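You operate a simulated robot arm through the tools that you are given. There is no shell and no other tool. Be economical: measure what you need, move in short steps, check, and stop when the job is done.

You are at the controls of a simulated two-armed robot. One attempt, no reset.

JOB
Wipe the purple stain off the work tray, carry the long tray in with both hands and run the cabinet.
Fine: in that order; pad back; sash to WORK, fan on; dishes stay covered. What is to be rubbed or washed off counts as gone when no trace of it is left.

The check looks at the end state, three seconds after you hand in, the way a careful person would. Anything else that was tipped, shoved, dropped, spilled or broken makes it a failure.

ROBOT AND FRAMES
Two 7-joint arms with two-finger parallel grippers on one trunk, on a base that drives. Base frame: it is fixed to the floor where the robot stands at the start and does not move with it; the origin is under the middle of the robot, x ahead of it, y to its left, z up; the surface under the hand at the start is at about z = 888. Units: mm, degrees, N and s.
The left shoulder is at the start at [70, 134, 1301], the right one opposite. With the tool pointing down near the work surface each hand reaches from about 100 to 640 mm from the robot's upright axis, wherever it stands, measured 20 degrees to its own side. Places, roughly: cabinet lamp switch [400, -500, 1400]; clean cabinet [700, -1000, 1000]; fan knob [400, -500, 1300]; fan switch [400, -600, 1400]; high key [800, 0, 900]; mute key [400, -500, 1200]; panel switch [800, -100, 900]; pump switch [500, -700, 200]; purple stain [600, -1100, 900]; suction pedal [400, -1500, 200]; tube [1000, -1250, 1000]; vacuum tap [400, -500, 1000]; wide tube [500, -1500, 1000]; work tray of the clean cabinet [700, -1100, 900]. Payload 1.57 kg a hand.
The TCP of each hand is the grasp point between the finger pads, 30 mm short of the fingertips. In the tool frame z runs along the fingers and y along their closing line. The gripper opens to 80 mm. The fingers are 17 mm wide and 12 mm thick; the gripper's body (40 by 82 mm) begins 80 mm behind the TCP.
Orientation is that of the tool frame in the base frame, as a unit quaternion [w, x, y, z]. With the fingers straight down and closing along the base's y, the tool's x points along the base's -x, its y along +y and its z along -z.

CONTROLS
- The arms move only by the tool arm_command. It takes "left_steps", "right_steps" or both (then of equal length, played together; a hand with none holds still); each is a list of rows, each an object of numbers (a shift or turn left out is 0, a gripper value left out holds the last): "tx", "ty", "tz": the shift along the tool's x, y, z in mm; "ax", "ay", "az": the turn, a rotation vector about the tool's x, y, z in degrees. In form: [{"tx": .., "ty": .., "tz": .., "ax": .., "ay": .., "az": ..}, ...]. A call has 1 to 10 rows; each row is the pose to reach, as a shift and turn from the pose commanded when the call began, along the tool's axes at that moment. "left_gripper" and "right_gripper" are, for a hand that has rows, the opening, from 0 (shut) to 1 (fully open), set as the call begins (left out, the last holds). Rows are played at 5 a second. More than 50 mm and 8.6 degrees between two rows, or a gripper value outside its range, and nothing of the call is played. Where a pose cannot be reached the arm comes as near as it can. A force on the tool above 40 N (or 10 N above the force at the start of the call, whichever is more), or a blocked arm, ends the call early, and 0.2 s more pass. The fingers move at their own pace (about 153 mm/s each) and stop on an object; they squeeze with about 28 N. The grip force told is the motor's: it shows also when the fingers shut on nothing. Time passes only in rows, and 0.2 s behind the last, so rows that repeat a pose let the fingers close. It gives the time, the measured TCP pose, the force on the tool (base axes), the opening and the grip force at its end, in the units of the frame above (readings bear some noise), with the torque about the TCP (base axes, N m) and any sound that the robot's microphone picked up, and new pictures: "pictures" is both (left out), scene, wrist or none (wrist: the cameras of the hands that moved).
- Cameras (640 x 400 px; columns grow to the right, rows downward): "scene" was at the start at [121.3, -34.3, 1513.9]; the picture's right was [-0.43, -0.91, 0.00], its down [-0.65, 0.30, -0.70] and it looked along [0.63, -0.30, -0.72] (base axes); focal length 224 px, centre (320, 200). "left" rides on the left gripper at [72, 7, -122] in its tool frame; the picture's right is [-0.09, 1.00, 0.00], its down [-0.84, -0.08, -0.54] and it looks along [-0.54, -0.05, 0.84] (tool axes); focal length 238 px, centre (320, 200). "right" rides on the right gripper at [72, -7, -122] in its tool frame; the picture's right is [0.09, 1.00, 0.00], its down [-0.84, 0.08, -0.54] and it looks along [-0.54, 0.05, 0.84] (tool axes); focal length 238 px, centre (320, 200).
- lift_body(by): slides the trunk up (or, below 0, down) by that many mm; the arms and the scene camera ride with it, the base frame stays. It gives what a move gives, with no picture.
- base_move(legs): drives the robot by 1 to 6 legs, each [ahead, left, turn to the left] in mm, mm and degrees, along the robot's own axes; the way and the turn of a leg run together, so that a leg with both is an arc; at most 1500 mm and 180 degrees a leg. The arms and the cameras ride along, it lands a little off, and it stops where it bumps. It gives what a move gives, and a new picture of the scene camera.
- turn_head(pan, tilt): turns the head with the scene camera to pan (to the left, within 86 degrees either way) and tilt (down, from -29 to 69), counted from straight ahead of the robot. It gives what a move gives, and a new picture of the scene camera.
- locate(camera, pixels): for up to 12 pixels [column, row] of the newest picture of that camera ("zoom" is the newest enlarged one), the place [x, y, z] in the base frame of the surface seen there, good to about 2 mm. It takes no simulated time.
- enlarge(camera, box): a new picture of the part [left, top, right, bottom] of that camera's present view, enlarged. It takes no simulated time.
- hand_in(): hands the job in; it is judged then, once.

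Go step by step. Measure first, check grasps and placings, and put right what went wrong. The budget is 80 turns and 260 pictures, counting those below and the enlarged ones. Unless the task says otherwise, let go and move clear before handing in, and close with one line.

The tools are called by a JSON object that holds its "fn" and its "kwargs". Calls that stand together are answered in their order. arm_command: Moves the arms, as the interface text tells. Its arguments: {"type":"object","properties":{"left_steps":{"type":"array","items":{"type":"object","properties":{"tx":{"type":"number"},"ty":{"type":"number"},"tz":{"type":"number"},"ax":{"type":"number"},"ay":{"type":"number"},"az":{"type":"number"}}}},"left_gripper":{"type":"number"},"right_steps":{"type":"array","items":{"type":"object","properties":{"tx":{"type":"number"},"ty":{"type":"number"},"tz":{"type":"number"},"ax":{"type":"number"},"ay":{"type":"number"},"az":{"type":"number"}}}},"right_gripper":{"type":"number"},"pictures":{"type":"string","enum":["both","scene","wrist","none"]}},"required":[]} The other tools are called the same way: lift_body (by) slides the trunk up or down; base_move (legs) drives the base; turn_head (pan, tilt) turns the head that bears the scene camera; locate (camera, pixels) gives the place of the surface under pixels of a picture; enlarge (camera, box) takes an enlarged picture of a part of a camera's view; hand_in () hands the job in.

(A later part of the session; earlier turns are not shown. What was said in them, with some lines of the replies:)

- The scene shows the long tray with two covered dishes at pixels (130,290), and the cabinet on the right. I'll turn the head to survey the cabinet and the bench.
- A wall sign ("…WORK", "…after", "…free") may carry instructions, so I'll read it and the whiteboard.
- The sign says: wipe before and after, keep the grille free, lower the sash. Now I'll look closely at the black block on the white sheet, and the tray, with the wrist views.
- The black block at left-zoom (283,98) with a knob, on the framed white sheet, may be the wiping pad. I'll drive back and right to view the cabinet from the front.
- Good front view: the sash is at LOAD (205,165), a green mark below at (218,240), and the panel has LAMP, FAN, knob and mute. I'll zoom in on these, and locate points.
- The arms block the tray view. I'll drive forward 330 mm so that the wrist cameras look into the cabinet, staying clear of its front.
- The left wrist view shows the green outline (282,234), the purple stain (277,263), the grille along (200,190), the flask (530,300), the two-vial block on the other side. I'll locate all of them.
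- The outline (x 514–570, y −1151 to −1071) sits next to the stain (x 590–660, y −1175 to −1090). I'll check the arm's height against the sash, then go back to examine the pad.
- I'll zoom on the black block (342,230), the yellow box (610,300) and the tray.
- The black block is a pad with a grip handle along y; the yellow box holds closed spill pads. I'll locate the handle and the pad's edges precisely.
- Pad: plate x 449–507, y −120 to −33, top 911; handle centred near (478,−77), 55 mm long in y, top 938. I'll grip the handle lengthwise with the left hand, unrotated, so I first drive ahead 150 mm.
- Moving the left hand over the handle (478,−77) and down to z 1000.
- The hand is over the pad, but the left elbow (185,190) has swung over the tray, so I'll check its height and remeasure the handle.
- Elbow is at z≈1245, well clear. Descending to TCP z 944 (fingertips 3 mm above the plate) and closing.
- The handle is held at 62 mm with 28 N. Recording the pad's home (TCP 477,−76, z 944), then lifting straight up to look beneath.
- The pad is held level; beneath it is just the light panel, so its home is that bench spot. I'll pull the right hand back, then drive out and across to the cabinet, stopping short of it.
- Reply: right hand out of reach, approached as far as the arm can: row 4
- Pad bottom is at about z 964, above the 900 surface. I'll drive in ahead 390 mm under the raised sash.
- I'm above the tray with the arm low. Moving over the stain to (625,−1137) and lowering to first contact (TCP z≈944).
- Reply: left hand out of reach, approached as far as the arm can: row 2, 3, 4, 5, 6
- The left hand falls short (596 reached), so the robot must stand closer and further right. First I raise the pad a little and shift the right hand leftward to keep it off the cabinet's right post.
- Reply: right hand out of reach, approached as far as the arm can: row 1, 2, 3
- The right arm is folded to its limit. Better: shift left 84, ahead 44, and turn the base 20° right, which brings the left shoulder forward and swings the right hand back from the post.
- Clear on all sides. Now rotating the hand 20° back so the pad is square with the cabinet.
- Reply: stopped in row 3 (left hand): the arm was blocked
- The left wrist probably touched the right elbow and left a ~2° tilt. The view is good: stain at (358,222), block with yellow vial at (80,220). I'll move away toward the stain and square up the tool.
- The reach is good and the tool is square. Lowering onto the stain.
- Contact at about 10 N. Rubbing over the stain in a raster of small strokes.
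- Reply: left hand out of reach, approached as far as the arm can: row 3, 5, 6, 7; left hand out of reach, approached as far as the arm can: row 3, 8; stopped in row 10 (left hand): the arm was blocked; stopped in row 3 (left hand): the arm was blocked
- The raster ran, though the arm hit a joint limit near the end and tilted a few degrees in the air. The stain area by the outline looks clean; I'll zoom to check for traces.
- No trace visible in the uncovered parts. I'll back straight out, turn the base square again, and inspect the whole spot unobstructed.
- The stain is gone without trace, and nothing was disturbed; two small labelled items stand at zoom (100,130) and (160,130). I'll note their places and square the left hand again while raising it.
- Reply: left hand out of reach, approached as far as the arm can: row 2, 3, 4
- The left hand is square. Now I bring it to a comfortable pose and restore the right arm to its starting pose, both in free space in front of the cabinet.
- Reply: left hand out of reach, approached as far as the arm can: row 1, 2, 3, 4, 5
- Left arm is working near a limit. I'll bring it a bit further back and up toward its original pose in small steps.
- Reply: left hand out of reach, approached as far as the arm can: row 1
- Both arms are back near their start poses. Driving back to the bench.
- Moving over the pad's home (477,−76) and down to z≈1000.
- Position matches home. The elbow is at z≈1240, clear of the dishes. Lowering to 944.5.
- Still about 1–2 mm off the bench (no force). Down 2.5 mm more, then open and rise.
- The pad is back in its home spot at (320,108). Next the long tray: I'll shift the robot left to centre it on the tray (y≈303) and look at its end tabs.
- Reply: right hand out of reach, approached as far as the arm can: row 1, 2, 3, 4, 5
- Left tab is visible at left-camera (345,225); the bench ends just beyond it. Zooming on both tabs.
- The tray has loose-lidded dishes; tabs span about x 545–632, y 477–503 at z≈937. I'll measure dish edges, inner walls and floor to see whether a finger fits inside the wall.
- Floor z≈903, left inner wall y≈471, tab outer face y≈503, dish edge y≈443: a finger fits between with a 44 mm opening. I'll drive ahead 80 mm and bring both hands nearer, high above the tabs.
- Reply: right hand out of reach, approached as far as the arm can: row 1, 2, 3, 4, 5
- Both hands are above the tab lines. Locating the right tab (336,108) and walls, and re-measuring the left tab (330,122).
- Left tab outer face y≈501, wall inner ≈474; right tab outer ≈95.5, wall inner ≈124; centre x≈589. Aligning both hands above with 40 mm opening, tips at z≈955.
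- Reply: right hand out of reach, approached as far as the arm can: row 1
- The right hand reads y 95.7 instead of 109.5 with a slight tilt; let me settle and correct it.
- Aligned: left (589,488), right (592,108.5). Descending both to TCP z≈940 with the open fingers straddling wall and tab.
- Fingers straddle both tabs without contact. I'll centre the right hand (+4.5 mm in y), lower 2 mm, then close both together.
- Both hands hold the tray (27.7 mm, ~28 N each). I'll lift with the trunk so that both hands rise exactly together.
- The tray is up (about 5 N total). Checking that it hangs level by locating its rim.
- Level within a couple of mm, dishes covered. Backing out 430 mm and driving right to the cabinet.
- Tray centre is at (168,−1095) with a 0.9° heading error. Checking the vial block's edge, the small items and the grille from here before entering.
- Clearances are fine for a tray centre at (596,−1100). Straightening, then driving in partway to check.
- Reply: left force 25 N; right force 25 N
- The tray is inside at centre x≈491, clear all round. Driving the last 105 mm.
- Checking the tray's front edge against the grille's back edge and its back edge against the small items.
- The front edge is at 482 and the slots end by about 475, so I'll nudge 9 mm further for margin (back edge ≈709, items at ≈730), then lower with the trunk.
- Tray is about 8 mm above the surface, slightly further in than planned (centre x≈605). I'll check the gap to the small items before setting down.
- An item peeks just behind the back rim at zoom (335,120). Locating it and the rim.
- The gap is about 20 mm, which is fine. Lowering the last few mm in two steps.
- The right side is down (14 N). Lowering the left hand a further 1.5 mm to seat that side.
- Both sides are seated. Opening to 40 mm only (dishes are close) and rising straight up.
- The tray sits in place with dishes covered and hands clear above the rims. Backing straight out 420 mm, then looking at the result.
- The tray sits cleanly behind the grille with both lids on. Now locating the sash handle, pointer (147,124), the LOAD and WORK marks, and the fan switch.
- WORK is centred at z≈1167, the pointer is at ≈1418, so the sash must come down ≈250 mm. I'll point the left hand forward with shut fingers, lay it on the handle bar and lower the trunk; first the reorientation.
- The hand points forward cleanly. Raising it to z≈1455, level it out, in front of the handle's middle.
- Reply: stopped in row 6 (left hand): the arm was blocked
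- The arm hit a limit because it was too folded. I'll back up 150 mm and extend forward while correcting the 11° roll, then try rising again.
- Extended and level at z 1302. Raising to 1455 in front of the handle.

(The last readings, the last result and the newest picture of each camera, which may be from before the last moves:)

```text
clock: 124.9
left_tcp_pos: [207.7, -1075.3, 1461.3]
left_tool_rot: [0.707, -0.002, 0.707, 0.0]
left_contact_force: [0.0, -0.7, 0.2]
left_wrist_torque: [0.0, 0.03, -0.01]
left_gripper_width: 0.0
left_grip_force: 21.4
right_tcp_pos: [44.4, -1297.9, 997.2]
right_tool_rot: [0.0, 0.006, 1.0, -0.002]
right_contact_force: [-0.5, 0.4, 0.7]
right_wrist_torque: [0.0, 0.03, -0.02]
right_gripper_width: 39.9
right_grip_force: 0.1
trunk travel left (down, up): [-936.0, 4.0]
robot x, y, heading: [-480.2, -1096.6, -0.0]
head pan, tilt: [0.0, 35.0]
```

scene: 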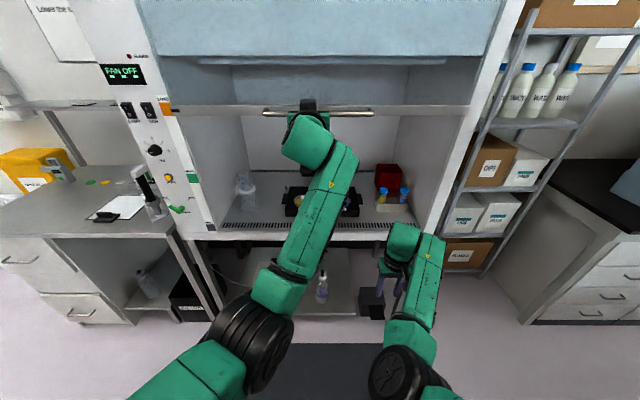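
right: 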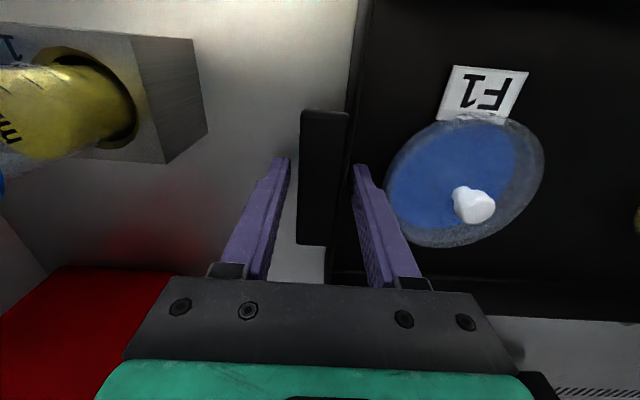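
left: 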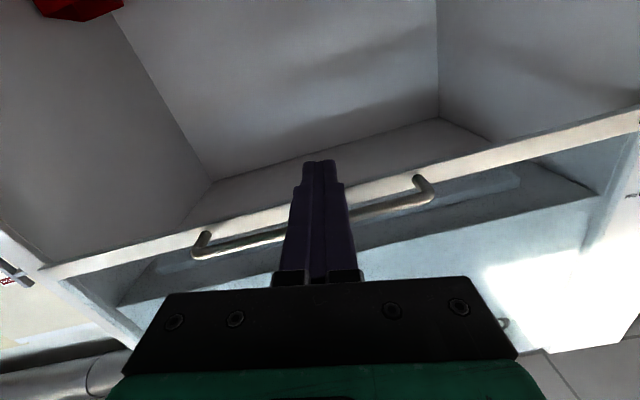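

Hand is level at z 1461, 30 mm above the bar. Driving ahead 120 mm to put the fingers over it.

{"fn": "base_move", "kwargs": {"legs": [[118, 0, 0]]}}

{"fn": "enlarge", "kwargs": {"camera": "scene", "box": [220, 60, 420, 180]}}

```text
clock: 126.1
left_tcp_pos: [321.2, -1074.1, 1462.7]
left_tool_rot: [0.708, 0.0, 0.707, 0.0]
left_contact_force: [-0.4, -0.2, -0.3]
left_wrist_torque: [0.01, -0.01, -0.01]
left_gripper_width: 0.1
left_grip_force: 21.6
right_tcp_pos: [160.0, -1298.3, 999.3]
right_tool_rot: [0.001, 0.005, 1.0, -0.001]
right_contact_force: [0.0, 0.7, 0.0]
right_wrist_torque: [-0.01, -0.03, 0.0]
right_gripper_width: 40.0
right_grip_force: 0.1
trunk travel left (down, up): [-936.0, 4.0]
robot x, y, heading: [-362.3, -1097.7, 0.4]
head pan, tilt: [0.0, 35.0]
```

scene: 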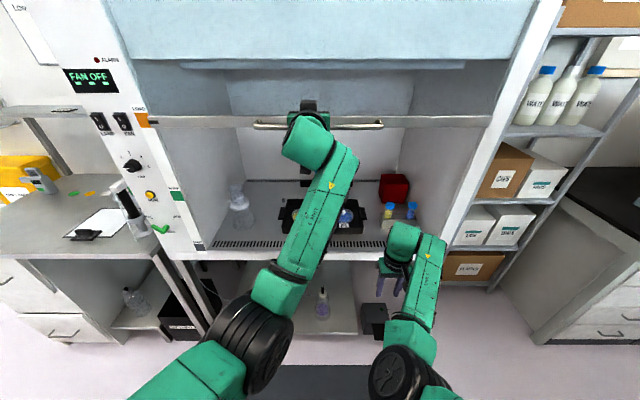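

```text
3.20 times, centred on (320, 120) of scene
```

zoom: 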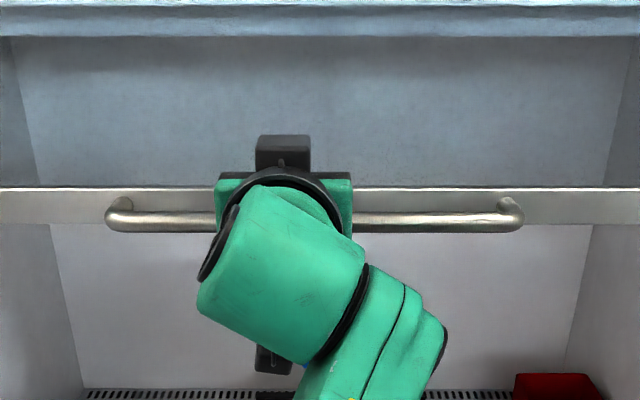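

Fingers span x 321–351 above the bar. Lowering the trunk 35 mm to find contact, then continuing.

{"fn": "lift_body", "kwargs": {"by": -40}}

{"fn": "turn_head", "kwargs": {"pan": 5, "tilt": 35}}

{"fn": "locate", "kwargs": {"camera": "scene", "pixels": [[320, 200]]}}

```text
clock: 126.9
left_tcp_pos: [325.1, -1074.6, 1419.9]
left_tool_rot: [0.707, 0.0, 0.708, 0.0]
left_contact_force: [-0.2, 0.0, 2.7]
left_wrist_torque: [-0.02, -0.08, 0.01]
left_gripper_width: 0.1
left_grip_force: 20.9
right_tcp_pos: [163.5, -1297.0, 957.7]
right_tool_rot: [-0.001, 0.004, 1.0, -0.002]
right_contact_force: [0.1, 0.3, -0.9]
right_wrist_torque: [0.05, 0.01, -0.02]
right_gripper_width: 39.8
right_grip_force: 0.1
trunk travel left (down, up): [-896.0, 44.0]
robot x, y, heading: [-362.9, -1097.8, 0.2]
head pan, tilt: [0.0, 35.0]
```

```text
clock: 127.6
left_tcp_pos: [324.5, -1074.8, 1419.3]
left_tool_rot: [0.706, 0.0, 0.708, 0.0]
left_contact_force: [0.3, 0.5, 1.2]
left_wrist_torque: [-0.01, -0.01, 0.0]
left_gripper_width: 0.0
left_grip_force: 21.4
right_tcp_pos: [162.8, -1296.7, 958.8]
right_tool_rot: [0.0, 0.006, 1.0, -0.002]
right_contact_force: [-0.3, 0.3, -0.1]
right_wrist_torque: [0.01, -0.01, -0.02]
right_gripper_width: 39.9
right_grip_force: 0.0
trunk travel left (down, up): [-896.0, 44.0]
robot x, y, heading: [-361.6, -1096.5, 0.3]
head pan, tilt: [5.0, 35.0]
```

scene: 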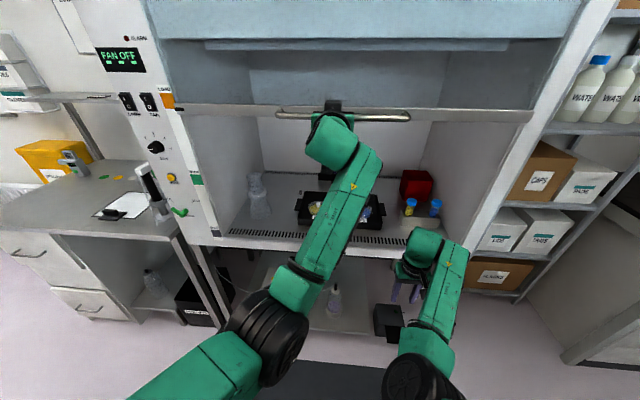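

```text
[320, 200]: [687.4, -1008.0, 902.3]
```

Contact is light (about 2 N). Locating the bar and pointer to see how far the sash has gone.

{"fn": "enlarge", "kwargs": {"camera": "scene", "box": [120, 70, 240, 150]}}

{"fn": "locate", "kwargs": {"camera": "scene", "pixels": [[180, 109], [385, 117], [390, 116], [300, 114], [168, 97], [168, 105]]}}

```text
5.00 times, centred on (180, 110) of scene
```

zoom: 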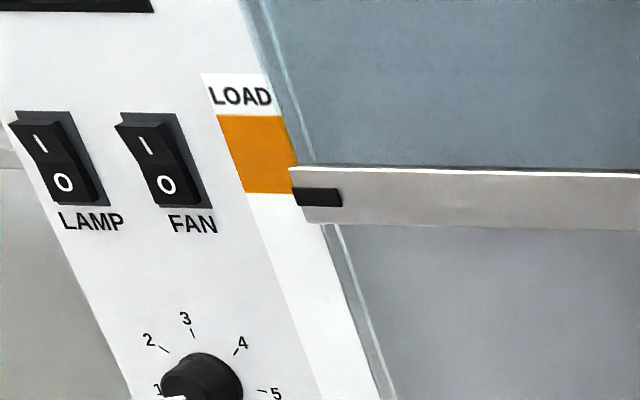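

```text
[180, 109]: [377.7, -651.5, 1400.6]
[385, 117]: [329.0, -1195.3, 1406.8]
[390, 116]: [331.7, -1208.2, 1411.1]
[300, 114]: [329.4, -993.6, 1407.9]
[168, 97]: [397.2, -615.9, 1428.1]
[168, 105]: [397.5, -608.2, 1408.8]
```

The sash follows: pointer now at z≈1401, and it stays where pushed. Lowering the trunk 215 mm more.

{"fn": "lift_body", "kwargs": {"by": -215}}

{"fn": "turn_head", "kwargs": {"pan": 25, "tilt": 20}}

{"fn": "enlarge", "kwargs": {"camera": "scene", "box": [160, 120, 400, 320]}}

```text
clock: 129.9
left_tcp_pos: [324.8, -1073.5, 1204.5]
left_tool_rot: [0.707, -0.001, 0.708, 0.001]
left_contact_force: [-0.6, -0.4, 2.5]
left_wrist_torque: [-0.02, -0.04, 0.0]
left_gripper_width: 0.2
left_grip_force: 21.7
right_tcp_pos: [162.1, -1297.5, 744.0]
right_tool_rot: [0.0, 0.005, 1.0, -0.002]
right_contact_force: [0.2, 0.3, 0.3]
right_wrist_torque: [-0.02, -0.01, 0.0]
right_gripper_width: 40.1
right_grip_force: 0.2
trunk travel left (down, up): [-681.0, 259.0]
robot x, y, heading: [-362.9, -1102.3, 0.3]
head pan, tilt: [5.0, 35.0]
```

```text
clock: 130.7
left_tcp_pos: [325.6, -1074.1, 1203.9]
left_tool_rot: [0.706, 0.0, 0.708, 0.001]
left_contact_force: [-1.7, -0.2, 0.8]
left_wrist_torque: [0.02, 0.02, -0.02]
left_gripper_width: 0.0
left_grip_force: 21.2
right_tcp_pos: [164.0, -1297.0, 743.9]
right_tool_rot: [0.001, 0.005, 1.0, -0.002]
right_contact_force: [-0.6, 0.4, -0.5]
right_wrist_torque: [-0.05, 0.0, 0.0]
right_gripper_width: 39.6
right_grip_force: 0.1
trunk travel left (down, up): [-681.0, 259.0]
robot x, y, heading: [-365.0, -1096.7, 0.3]
head pan, tilt: [25.0, 20.0]
```

scene: 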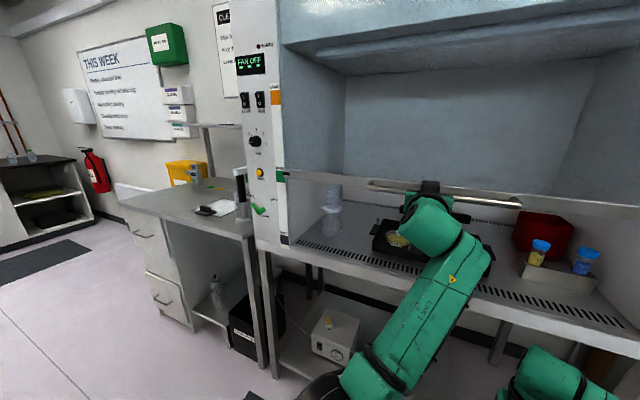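

```text
2.00 times, centred on (280, 220) of scene
```

zoom: 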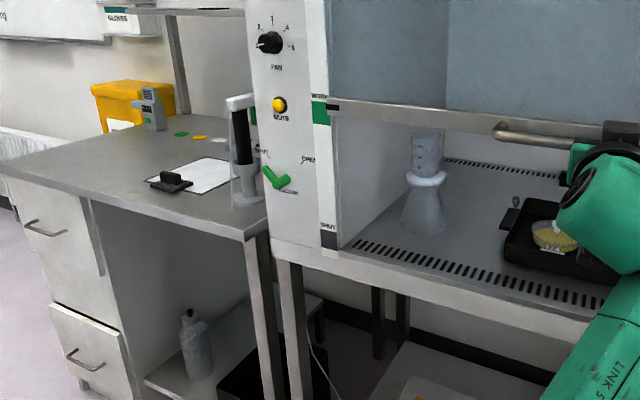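

The pointer is near the top of the green mark. Zooming tightly and measuring both.

{"fn": "enlarge", "kwargs": {"camera": "scene", "box": [265, 155, 315, 195]}}

{"fn": "locate", "kwargs": {"camera": "zoom", "pixels": [[185, 160], [185, 240], [190, 200], [230, 200], [270, 200], [235, 175], [235, 215]]}}

```text
10.00 times, centred on (290, 175) of scene
```

zoom: 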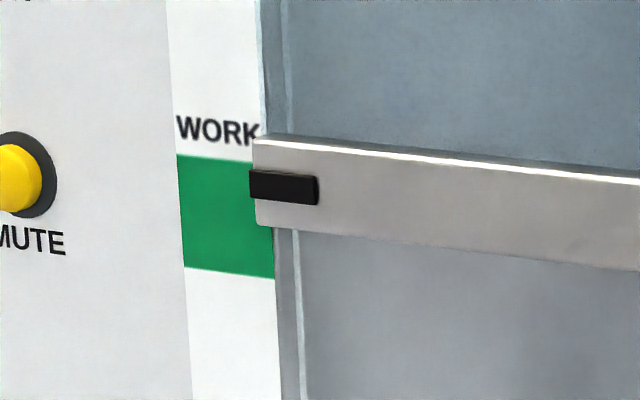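

```text
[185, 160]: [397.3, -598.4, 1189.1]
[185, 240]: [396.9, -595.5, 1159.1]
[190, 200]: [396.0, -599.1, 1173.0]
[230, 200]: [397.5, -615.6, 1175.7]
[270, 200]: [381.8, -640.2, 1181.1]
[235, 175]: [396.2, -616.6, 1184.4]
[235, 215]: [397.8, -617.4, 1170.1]
```

Green spans z≈1149–1191 (centre 1170); the pointer centre is ≈1186. Lowering 16 mm more.

{"fn": "lift_body", "kwargs": {"by": -16}}

{"fn": "enlarge", "kwargs": {"camera": "scene", "box": [265, 150, 315, 190]}}

{"fn": "locate", "kwargs": {"camera": "zoom", "pixels": [[270, 195], [270, 205], [270, 215], [270, 225], [200, 150], [200, 230], [270, 180]]}}

```text
clock: 131.3
left_tcp_pos: [326.7, -1073.7, 1188.0]
left_tool_rot: [0.706, -0.001, 0.708, 0.001]
left_contact_force: [-0.1, -0.2, 0.4]
left_wrist_torque: [-0.01, 0.02, -0.03]
left_gripper_width: 0.0
left_grip_force: 21.4
right_tcp_pos: [163.0, -1296.3, 727.6]
right_tool_rot: [-0.001, 0.005, 1.0, -0.002]
right_contact_force: [-0.2, 0.0, -0.4]
right_wrist_torque: [0.0, 0.02, 0.01]
right_gripper_width: 40.1
right_grip_force: 0.0
trunk travel left (down, up): [-665.0, 275.0]
robot x, y, heading: [-361.4, -1097.1, 0.4]
head pan, tilt: [25.0, 20.0]
```

```text
10.00 times, centred on (290, 170) of scene
```

zoom: 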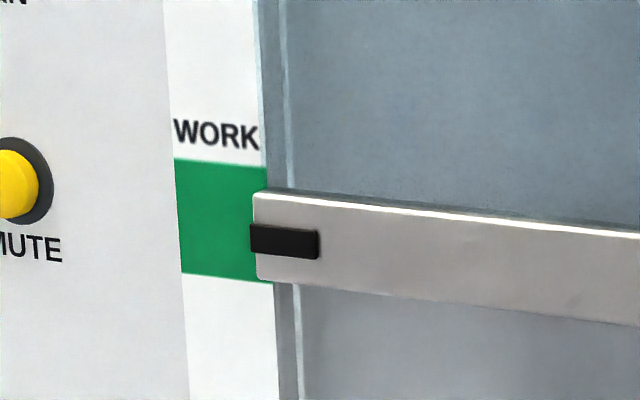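

```text
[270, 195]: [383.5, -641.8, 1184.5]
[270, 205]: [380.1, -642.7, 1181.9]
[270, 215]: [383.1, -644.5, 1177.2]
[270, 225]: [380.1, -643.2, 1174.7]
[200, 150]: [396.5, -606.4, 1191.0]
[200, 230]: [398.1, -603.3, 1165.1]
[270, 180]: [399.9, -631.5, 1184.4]
```

The pointer is now centred in the green WORK band (≈1168). Lifting off the bar, backing off, then raising and shifting across to the fan switch.

{"fn": "lift_body", "kwargs": {"by": 30}}

{"fn": "base_move", "kwargs": {"legs": [[-70, 0, 0]]}}

{"fn": "lift_body", "kwargs": {"by": 212}}

{"fn": "base_move", "kwargs": {"legs": [[0, 511, 0]]}}

{"fn": "turn_head", "kwargs": {"pan": 0, "tilt": 10}}

```text
clock: 132.1
left_tcp_pos: [326.7, -1074.1, 1218.0]
left_tool_rot: [0.707, 0.0, 0.707, 0.0]
left_contact_force: [0.3, 0.0, -0.4]
left_wrist_torque: [-0.02, -0.06, -0.01]
left_gripper_width: 0.0
left_grip_force: 21.8
right_tcp_pos: [162.6, -1296.2, 756.5]
right_tool_rot: [0.0, 0.005, 1.0, -0.001]
right_contact_force: [-0.6, 0.1, -0.9]
right_wrist_torque: [-0.03, 0.0, -0.02]
right_gripper_width: 40.2
right_grip_force: 0.0
trunk travel left (down, up): [-695.0, 245.0]
robot x, y, heading: [-363.9, -1095.3, 0.2]
head pan, tilt: [25.0, 20.0]
```

```text
clock: 133.1
left_tcp_pos: [255.5, -1075.0, 1217.9]
left_tool_rot: [0.706, 0.0, 0.708, 0.0]
left_contact_force: [-0.7, 0.0, 0.5]
left_wrist_torque: [0.02, -0.05, 0.01]
left_gripper_width: 0.1
left_grip_force: 21.4
right_tcp_pos: [92.8, -1296.5, 756.7]
right_tool_rot: [0.0, 0.005, 1.0, -0.002]
right_contact_force: [-0.7, -0.3, 0.5]
right_wrist_torque: [0.01, -0.05, 0.01]
right_gripper_width: 40.3
right_grip_force: 0.0
trunk travel left (down, up): [-695.0, 245.0]
robot x, y, heading: [-434.1, -1094.9, -0.2]
head pan, tilt: [25.0, 20.0]
```

scene: 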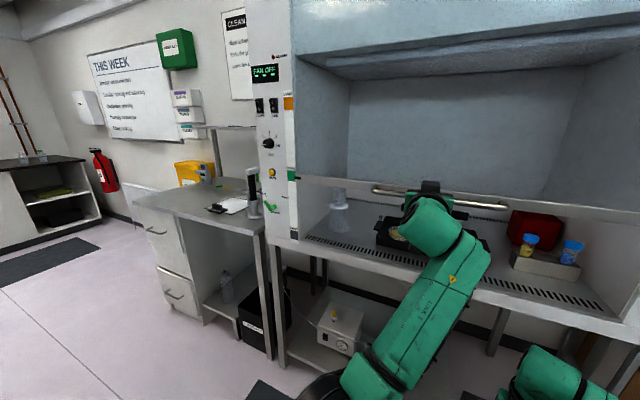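

```text
clock: 135.4
left_tcp_pos: [255.5, -1073.4, 1430.0]
left_tool_rot: [0.706, -0.001, 0.708, 0.002]
left_contact_force: [0.0, 0.7, 0.1]
left_wrist_torque: [-0.03, 0.01, -0.01]
left_gripper_width: 0.1
left_grip_force: 21.5
right_tcp_pos: [93.0, -1296.5, 969.1]
right_tool_rot: [-0.001, 0.004, 1.0, -0.002]
right_contact_force: [-0.6, -0.8, 0.3]
right_wrist_torque: [0.0, 0.03, 0.02]
right_gripper_width: 40.0
right_grip_force: 0.0
trunk travel left (down, up): [-907.0, 33.0]
robot x, y, heading: [-433.1, -1096.1, 0.0]
head pan, tilt: [25.0, 20.0]
```

```text
clock: 138.3
left_tcp_pos: [256.6, -579.8, 1431.2]
left_tool_rot: [0.707, 0.004, 0.708, -0.003]
left_contact_force: [0.1, -0.5, -1.1]
left_wrist_torque: [-0.01, 0.01, -0.01]
left_gripper_width: 0.0
left_grip_force: 21.5
right_tcp_pos: [89.3, -799.5, 968.2]
right_tool_rot: [-0.001, 0.011, 1.0, -0.002]
right_contact_force: [-0.1, -0.2, -0.4]
right_wrist_torque: [0.01, 0.03, 0.0]
right_gripper_width: 40.1
right_grip_force: 0.1
trunk travel left (down, up): [-907.0, 33.0]
robot x, y, heading: [-437.1, -595.3, -0.3]
head pan, tilt: [25.0, 20.0]
```

scene: 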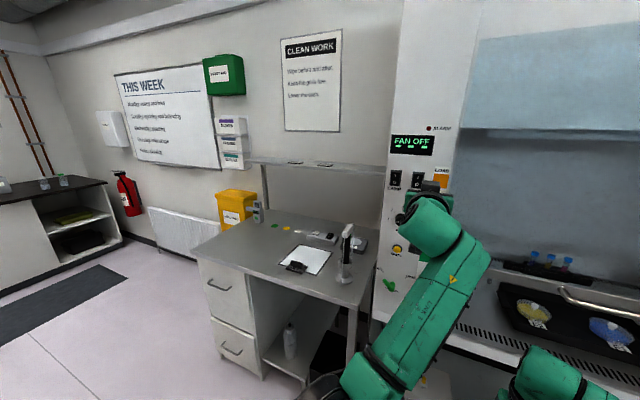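

```text
clock: 139.2
left_tcp_pos: [256.3, -577.3, 1430.4]
left_tool_rot: [0.707, 0.003, 0.708, -0.003]
left_contact_force: [0.2, -0.2, 0.2]
left_wrist_torque: [0.05, 0.03, -0.03]
left_gripper_width: 0.2
left_grip_force: 21.6
right_tcp_pos: [91.8, -797.6, 968.9]
right_tool_rot: [0.0, 0.011, 1.0, -0.002]
right_contact_force: [1.0, -0.6, -0.4]
right_wrist_torque: [0.04, 0.01, -0.01]
right_gripper_width: 40.0
right_grip_force: 0.1
trunk travel left (down, up): [-907.0, 33.0]
robot x, y, heading: [-434.3, -592.8, -0.7]
head pan, tilt: [0.0, 10.0]
```

scene: 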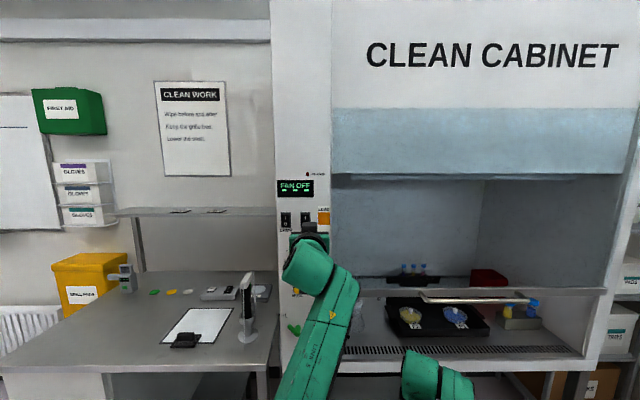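

{"fn": "enlarge", "kwargs": {"camera": "scene", "box": [265, 170, 345, 240]}}

{"fn": "locate", "kwargs": {"camera": "zoom", "pixels": [[332, 350], [332, 365], [332, 380], [320, 365], [345, 365], [332, 395], [165, 350], [165, 395], [320, 385]]}}

```text
5.71 times, centred on (305, 205) of scene
```

zoom: 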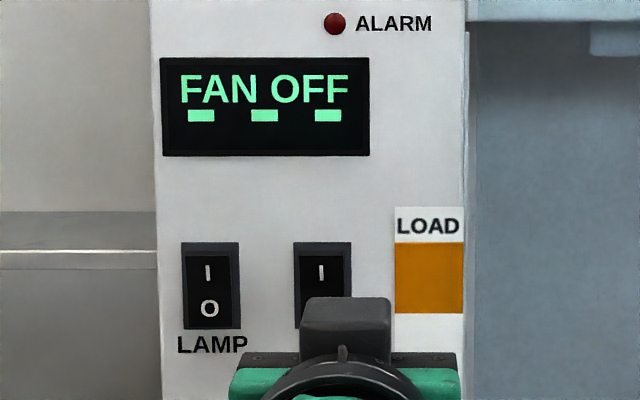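

```text
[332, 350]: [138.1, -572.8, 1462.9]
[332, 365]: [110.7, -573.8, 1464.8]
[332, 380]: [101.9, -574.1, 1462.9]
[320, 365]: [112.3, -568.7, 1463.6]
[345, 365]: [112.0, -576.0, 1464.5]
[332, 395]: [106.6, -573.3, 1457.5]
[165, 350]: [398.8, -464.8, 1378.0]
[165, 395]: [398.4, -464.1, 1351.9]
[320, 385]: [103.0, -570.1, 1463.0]
```

{"fn": "locate", "kwargs": {"camera": "zoom", "pixels": [[322, 255], [322, 272], [322, 288], [298, 272], [348, 272], [298, 320], [322, 245], [210, 245], [210, 325], [238, 285]]}}

```text
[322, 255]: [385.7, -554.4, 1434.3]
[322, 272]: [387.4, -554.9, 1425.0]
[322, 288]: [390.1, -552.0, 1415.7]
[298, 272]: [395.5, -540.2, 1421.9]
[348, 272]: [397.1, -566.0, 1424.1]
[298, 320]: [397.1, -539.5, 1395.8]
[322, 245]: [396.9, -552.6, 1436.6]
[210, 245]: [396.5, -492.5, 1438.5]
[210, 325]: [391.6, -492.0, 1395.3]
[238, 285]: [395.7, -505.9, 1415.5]
```

The fan rocker is centred at (y −553, z 1417), with the raised "I" half at z≈1430, x≈386. I'll drive ahead 80 mm and align in y, then press with the arm.

{"fn": "base_move", "kwargs": {"legs": [[80, 16, 0.7]]}}

```text
clock: 140.3
left_tcp_pos: [329.9, -555.8, 1435.4]
left_tool_rot: [0.709, 0.001, 0.705, 0.0]
left_contact_force: [0.2, 0.3, -0.4]
left_wrist_torque: [-0.03, 0.02, 0.0]
left_gripper_width: 0.0
left_grip_force: 21.0
right_tcp_pos: [169.0, -778.0, 972.1]
right_tool_rot: [0.002, 0.006, 1.0, -0.003]
right_contact_force: [-1.1, -0.1, 0.5]
right_wrist_torque: [0.03, -0.05, 0.01]
right_gripper_width: 39.8
right_grip_force: 0.0
trunk travel left (down, up): [-907.0, 33.0]
robot x, y, heading: [-352.8, -579.1, 0.4]
head pan, tilt: [0.0, 10.0]
```

scene: 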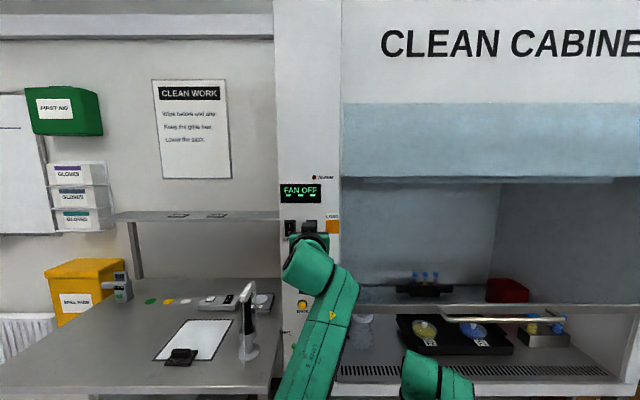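

Fingertip is about 26 mm short of the rocker. Pressing forward in small steps, then watching the display.

{"fn": "arm_command", "kwargs": {"left_steps": [{"tx": 2, "ty": 2, "tz": 12}, {"tx": 2, "ty": 2, "tz": 22}, {"tx": 2, "ty": 2, "tz": 28}, {"tx": 2, "ty": 2, "tz": 32}, {"tx": 2, "ty": 2, "tz": 35}], "pictures": "scene"}}

{"fn": "enlarge", "kwargs": {"camera": "scene", "box": [265, 160, 355, 240]}}

```text
clock: 141.5
left_tcp_pos: [363.6, -551.5, 1433.3]
left_tool_rot: [0.709, -0.001, 0.706, 0.001]
left_contact_force: [-16.7, 0.4, -6.3]
left_wrist_torque: [-0.04, 0.32, 0.02]
left_gripper_width: 0.1
left_grip_force: 21.2
right_tcp_pos: [169.4, -777.6, 971.8]
right_tool_rot: [0.003, 0.006, 1.0, -0.002]
right_contact_force: [0.1, -0.1, 0.2]
right_wrist_torque: [-0.03, 0.02, 0.0]
right_gripper_width: 40.2
right_grip_force: 0.0
trunk travel left (down, up): [-907.0, 33.0]
robot x, y, heading: [-357.7, -578.5, 0.0]
head pan, tilt: [0.0, 10.0]
```

scene: 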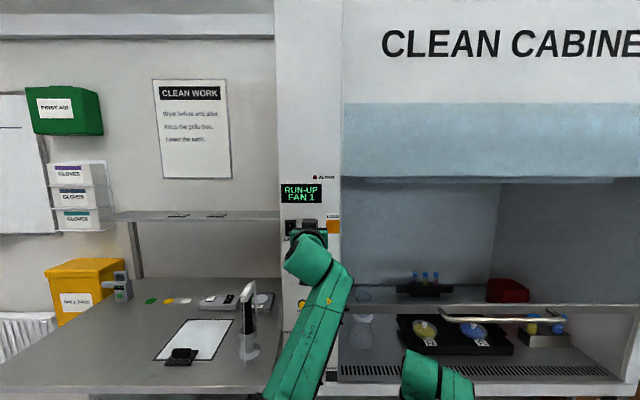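

```text
5.00 times, centred on (310, 200) of scene
```

zoom: 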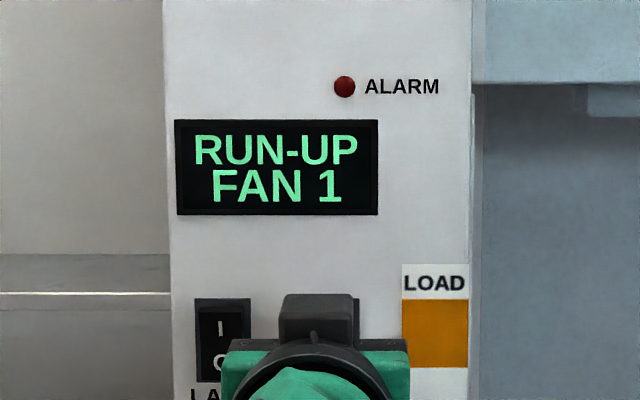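

The display reads "RUN-UP FAN 1": the fan is on. Withdrawing the finger, backing off, and watching how the run-up ends.

{"fn": "arm_command", "kwargs": {"left_steps": [{"tz": -20}, {"tz": -50}, {"tz": -50}], "pictures": "none"}}

{"fn": "base_move", "kwargs": {"legs": [[-150, 0, 0], [0, -300, 0]]}}

{"fn": "enlarge", "kwargs": {"camera": "scene", "box": [180, 140, 340, 260]}}

```text
clock: 142.3
left_tcp_pos: [321.6, -548.4, 1429.8]
left_tool_rot: [0.708, -0.002, 0.706, 0.005]
left_contact_force: [1.1, 0.4, 0.3]
left_wrist_torque: [-0.01, -0.01, 0.02]
left_gripper_width: 0.0
left_grip_force: 21.1
right_tcp_pos: [174.5, -776.7, 969.3]
right_tool_rot: [-0.002, 0.005, 1.0, -0.001]
right_contact_force: [-0.5, -0.2, -0.3]
right_wrist_torque: [0.0, 0.0, 0.03]
right_gripper_width: 39.9
right_grip_force: 0.0
trunk travel left (down, up): [-907.0, 33.0]
robot x, y, heading: [-349.1, -578.0, 0.0]
head pan, tilt: [0.0, 10.0]
```

```text
clock: 145.3
left_tcp_pos: [173.5, -849.4, 1428.4]
left_tool_rot: [0.707, -0.004, 0.707, 0.006]
left_contact_force: [0.2, 0.7, -0.6]
left_wrist_torque: [-0.02, -0.01, -0.02]
left_gripper_width: 0.0
left_grip_force: 21.9
right_tcp_pos: [26.3, -1078.1, 969.8]
right_tool_rot: [-0.001, 0.002, 1.0, -0.003]
right_contact_force: [0.1, 0.0, 0.7]
right_wrist_torque: [0.02, -0.01, -0.03]
right_gripper_width: 40.0
right_grip_force: 0.1
trunk travel left (down, up): [-907.0, 33.0]
robot x, y, heading: [-503.8, -881.1, 0.2]
head pan, tilt: [0.0, 10.0]
```

scene: 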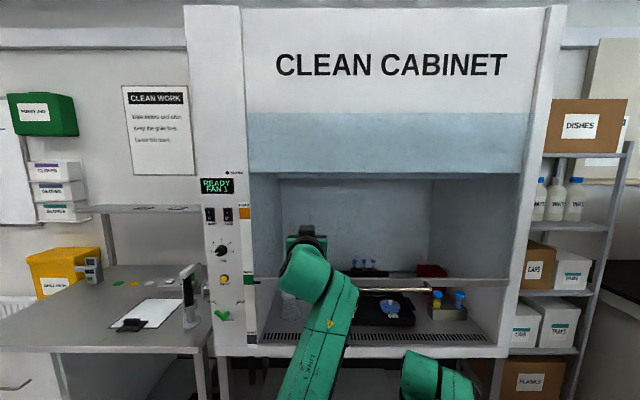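

```text
3.33 times, centred on (260, 200) of scene
5 turns are left
```

zoom: 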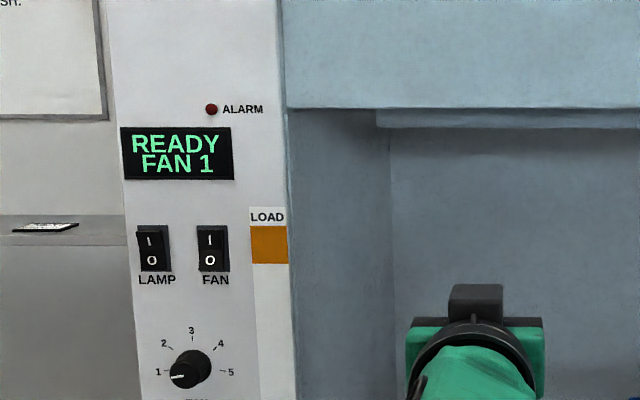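

The display shows READY, FAN 1, with the alarm off, so the cabinet is running. One last look at the tray, sash mark and pad before handing in.

{"fn": "enlarge", "kwargs": {"camera": "scene", "box": [90, 240, 530, 370]}}

{"fn": "enlarge", "kwargs": {"camera": "scene", "box": [340, 260, 480, 350]}}

{"fn": "enlarge", "kwargs": {"camera": "scene", "box": [220, 260, 280, 310]}}

```text
1.45 times, centred on (310, 305) of scene
```

zoom: 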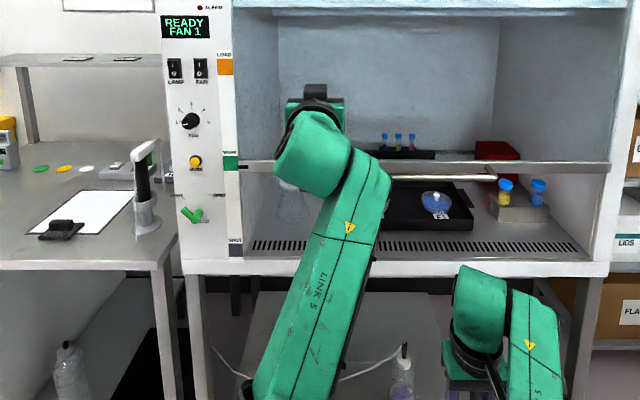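

```text
4.44 times, centred on (410, 305) of scene
```

zoom: 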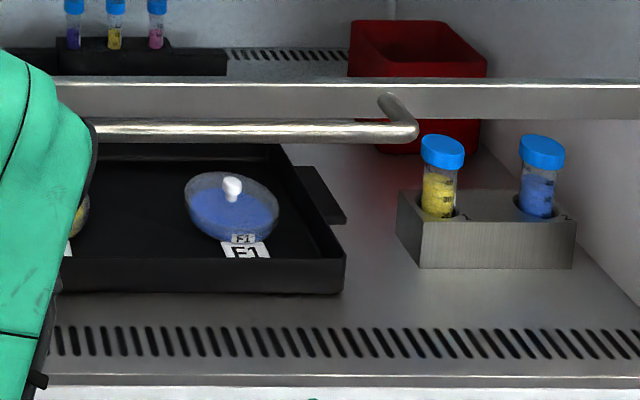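

```text
8.00 times, centred on (250, 285) of scene
4 turns are left
```

zoom: 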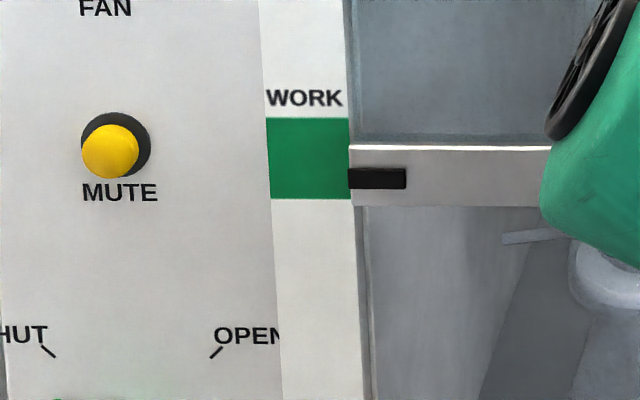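

The dishes are covered, the grille is free and the pad is home. One locate to confirm the pointer's height, since from above it looks low in the band.

{"fn": "locate", "kwargs": {"camera": "zoom", "pixels": [[375, 171], [375, 179], [375, 186], [310, 122], [310, 194], [310, 158]]}}

```text
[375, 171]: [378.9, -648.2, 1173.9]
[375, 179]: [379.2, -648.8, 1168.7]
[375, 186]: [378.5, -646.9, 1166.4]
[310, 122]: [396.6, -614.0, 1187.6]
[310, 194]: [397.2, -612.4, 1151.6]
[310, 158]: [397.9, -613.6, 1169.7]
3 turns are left
```

The pointer is at z≈1169 and the WORK band's centre at z≈1170, so the sash is on the mark. Everything is in place, so I'm handing in.

{"fn": "hand_in", "kwargs": {}}

```text
The job is handed in.
```

The job is handed in. The purple stain is wiped off with no trace left, and the pad is back at its spot on the bench. The long tray is in the cabinet behind the grille with both dishes covered, the sash is at WORK, and the fan is on (display: READY, FAN 1).
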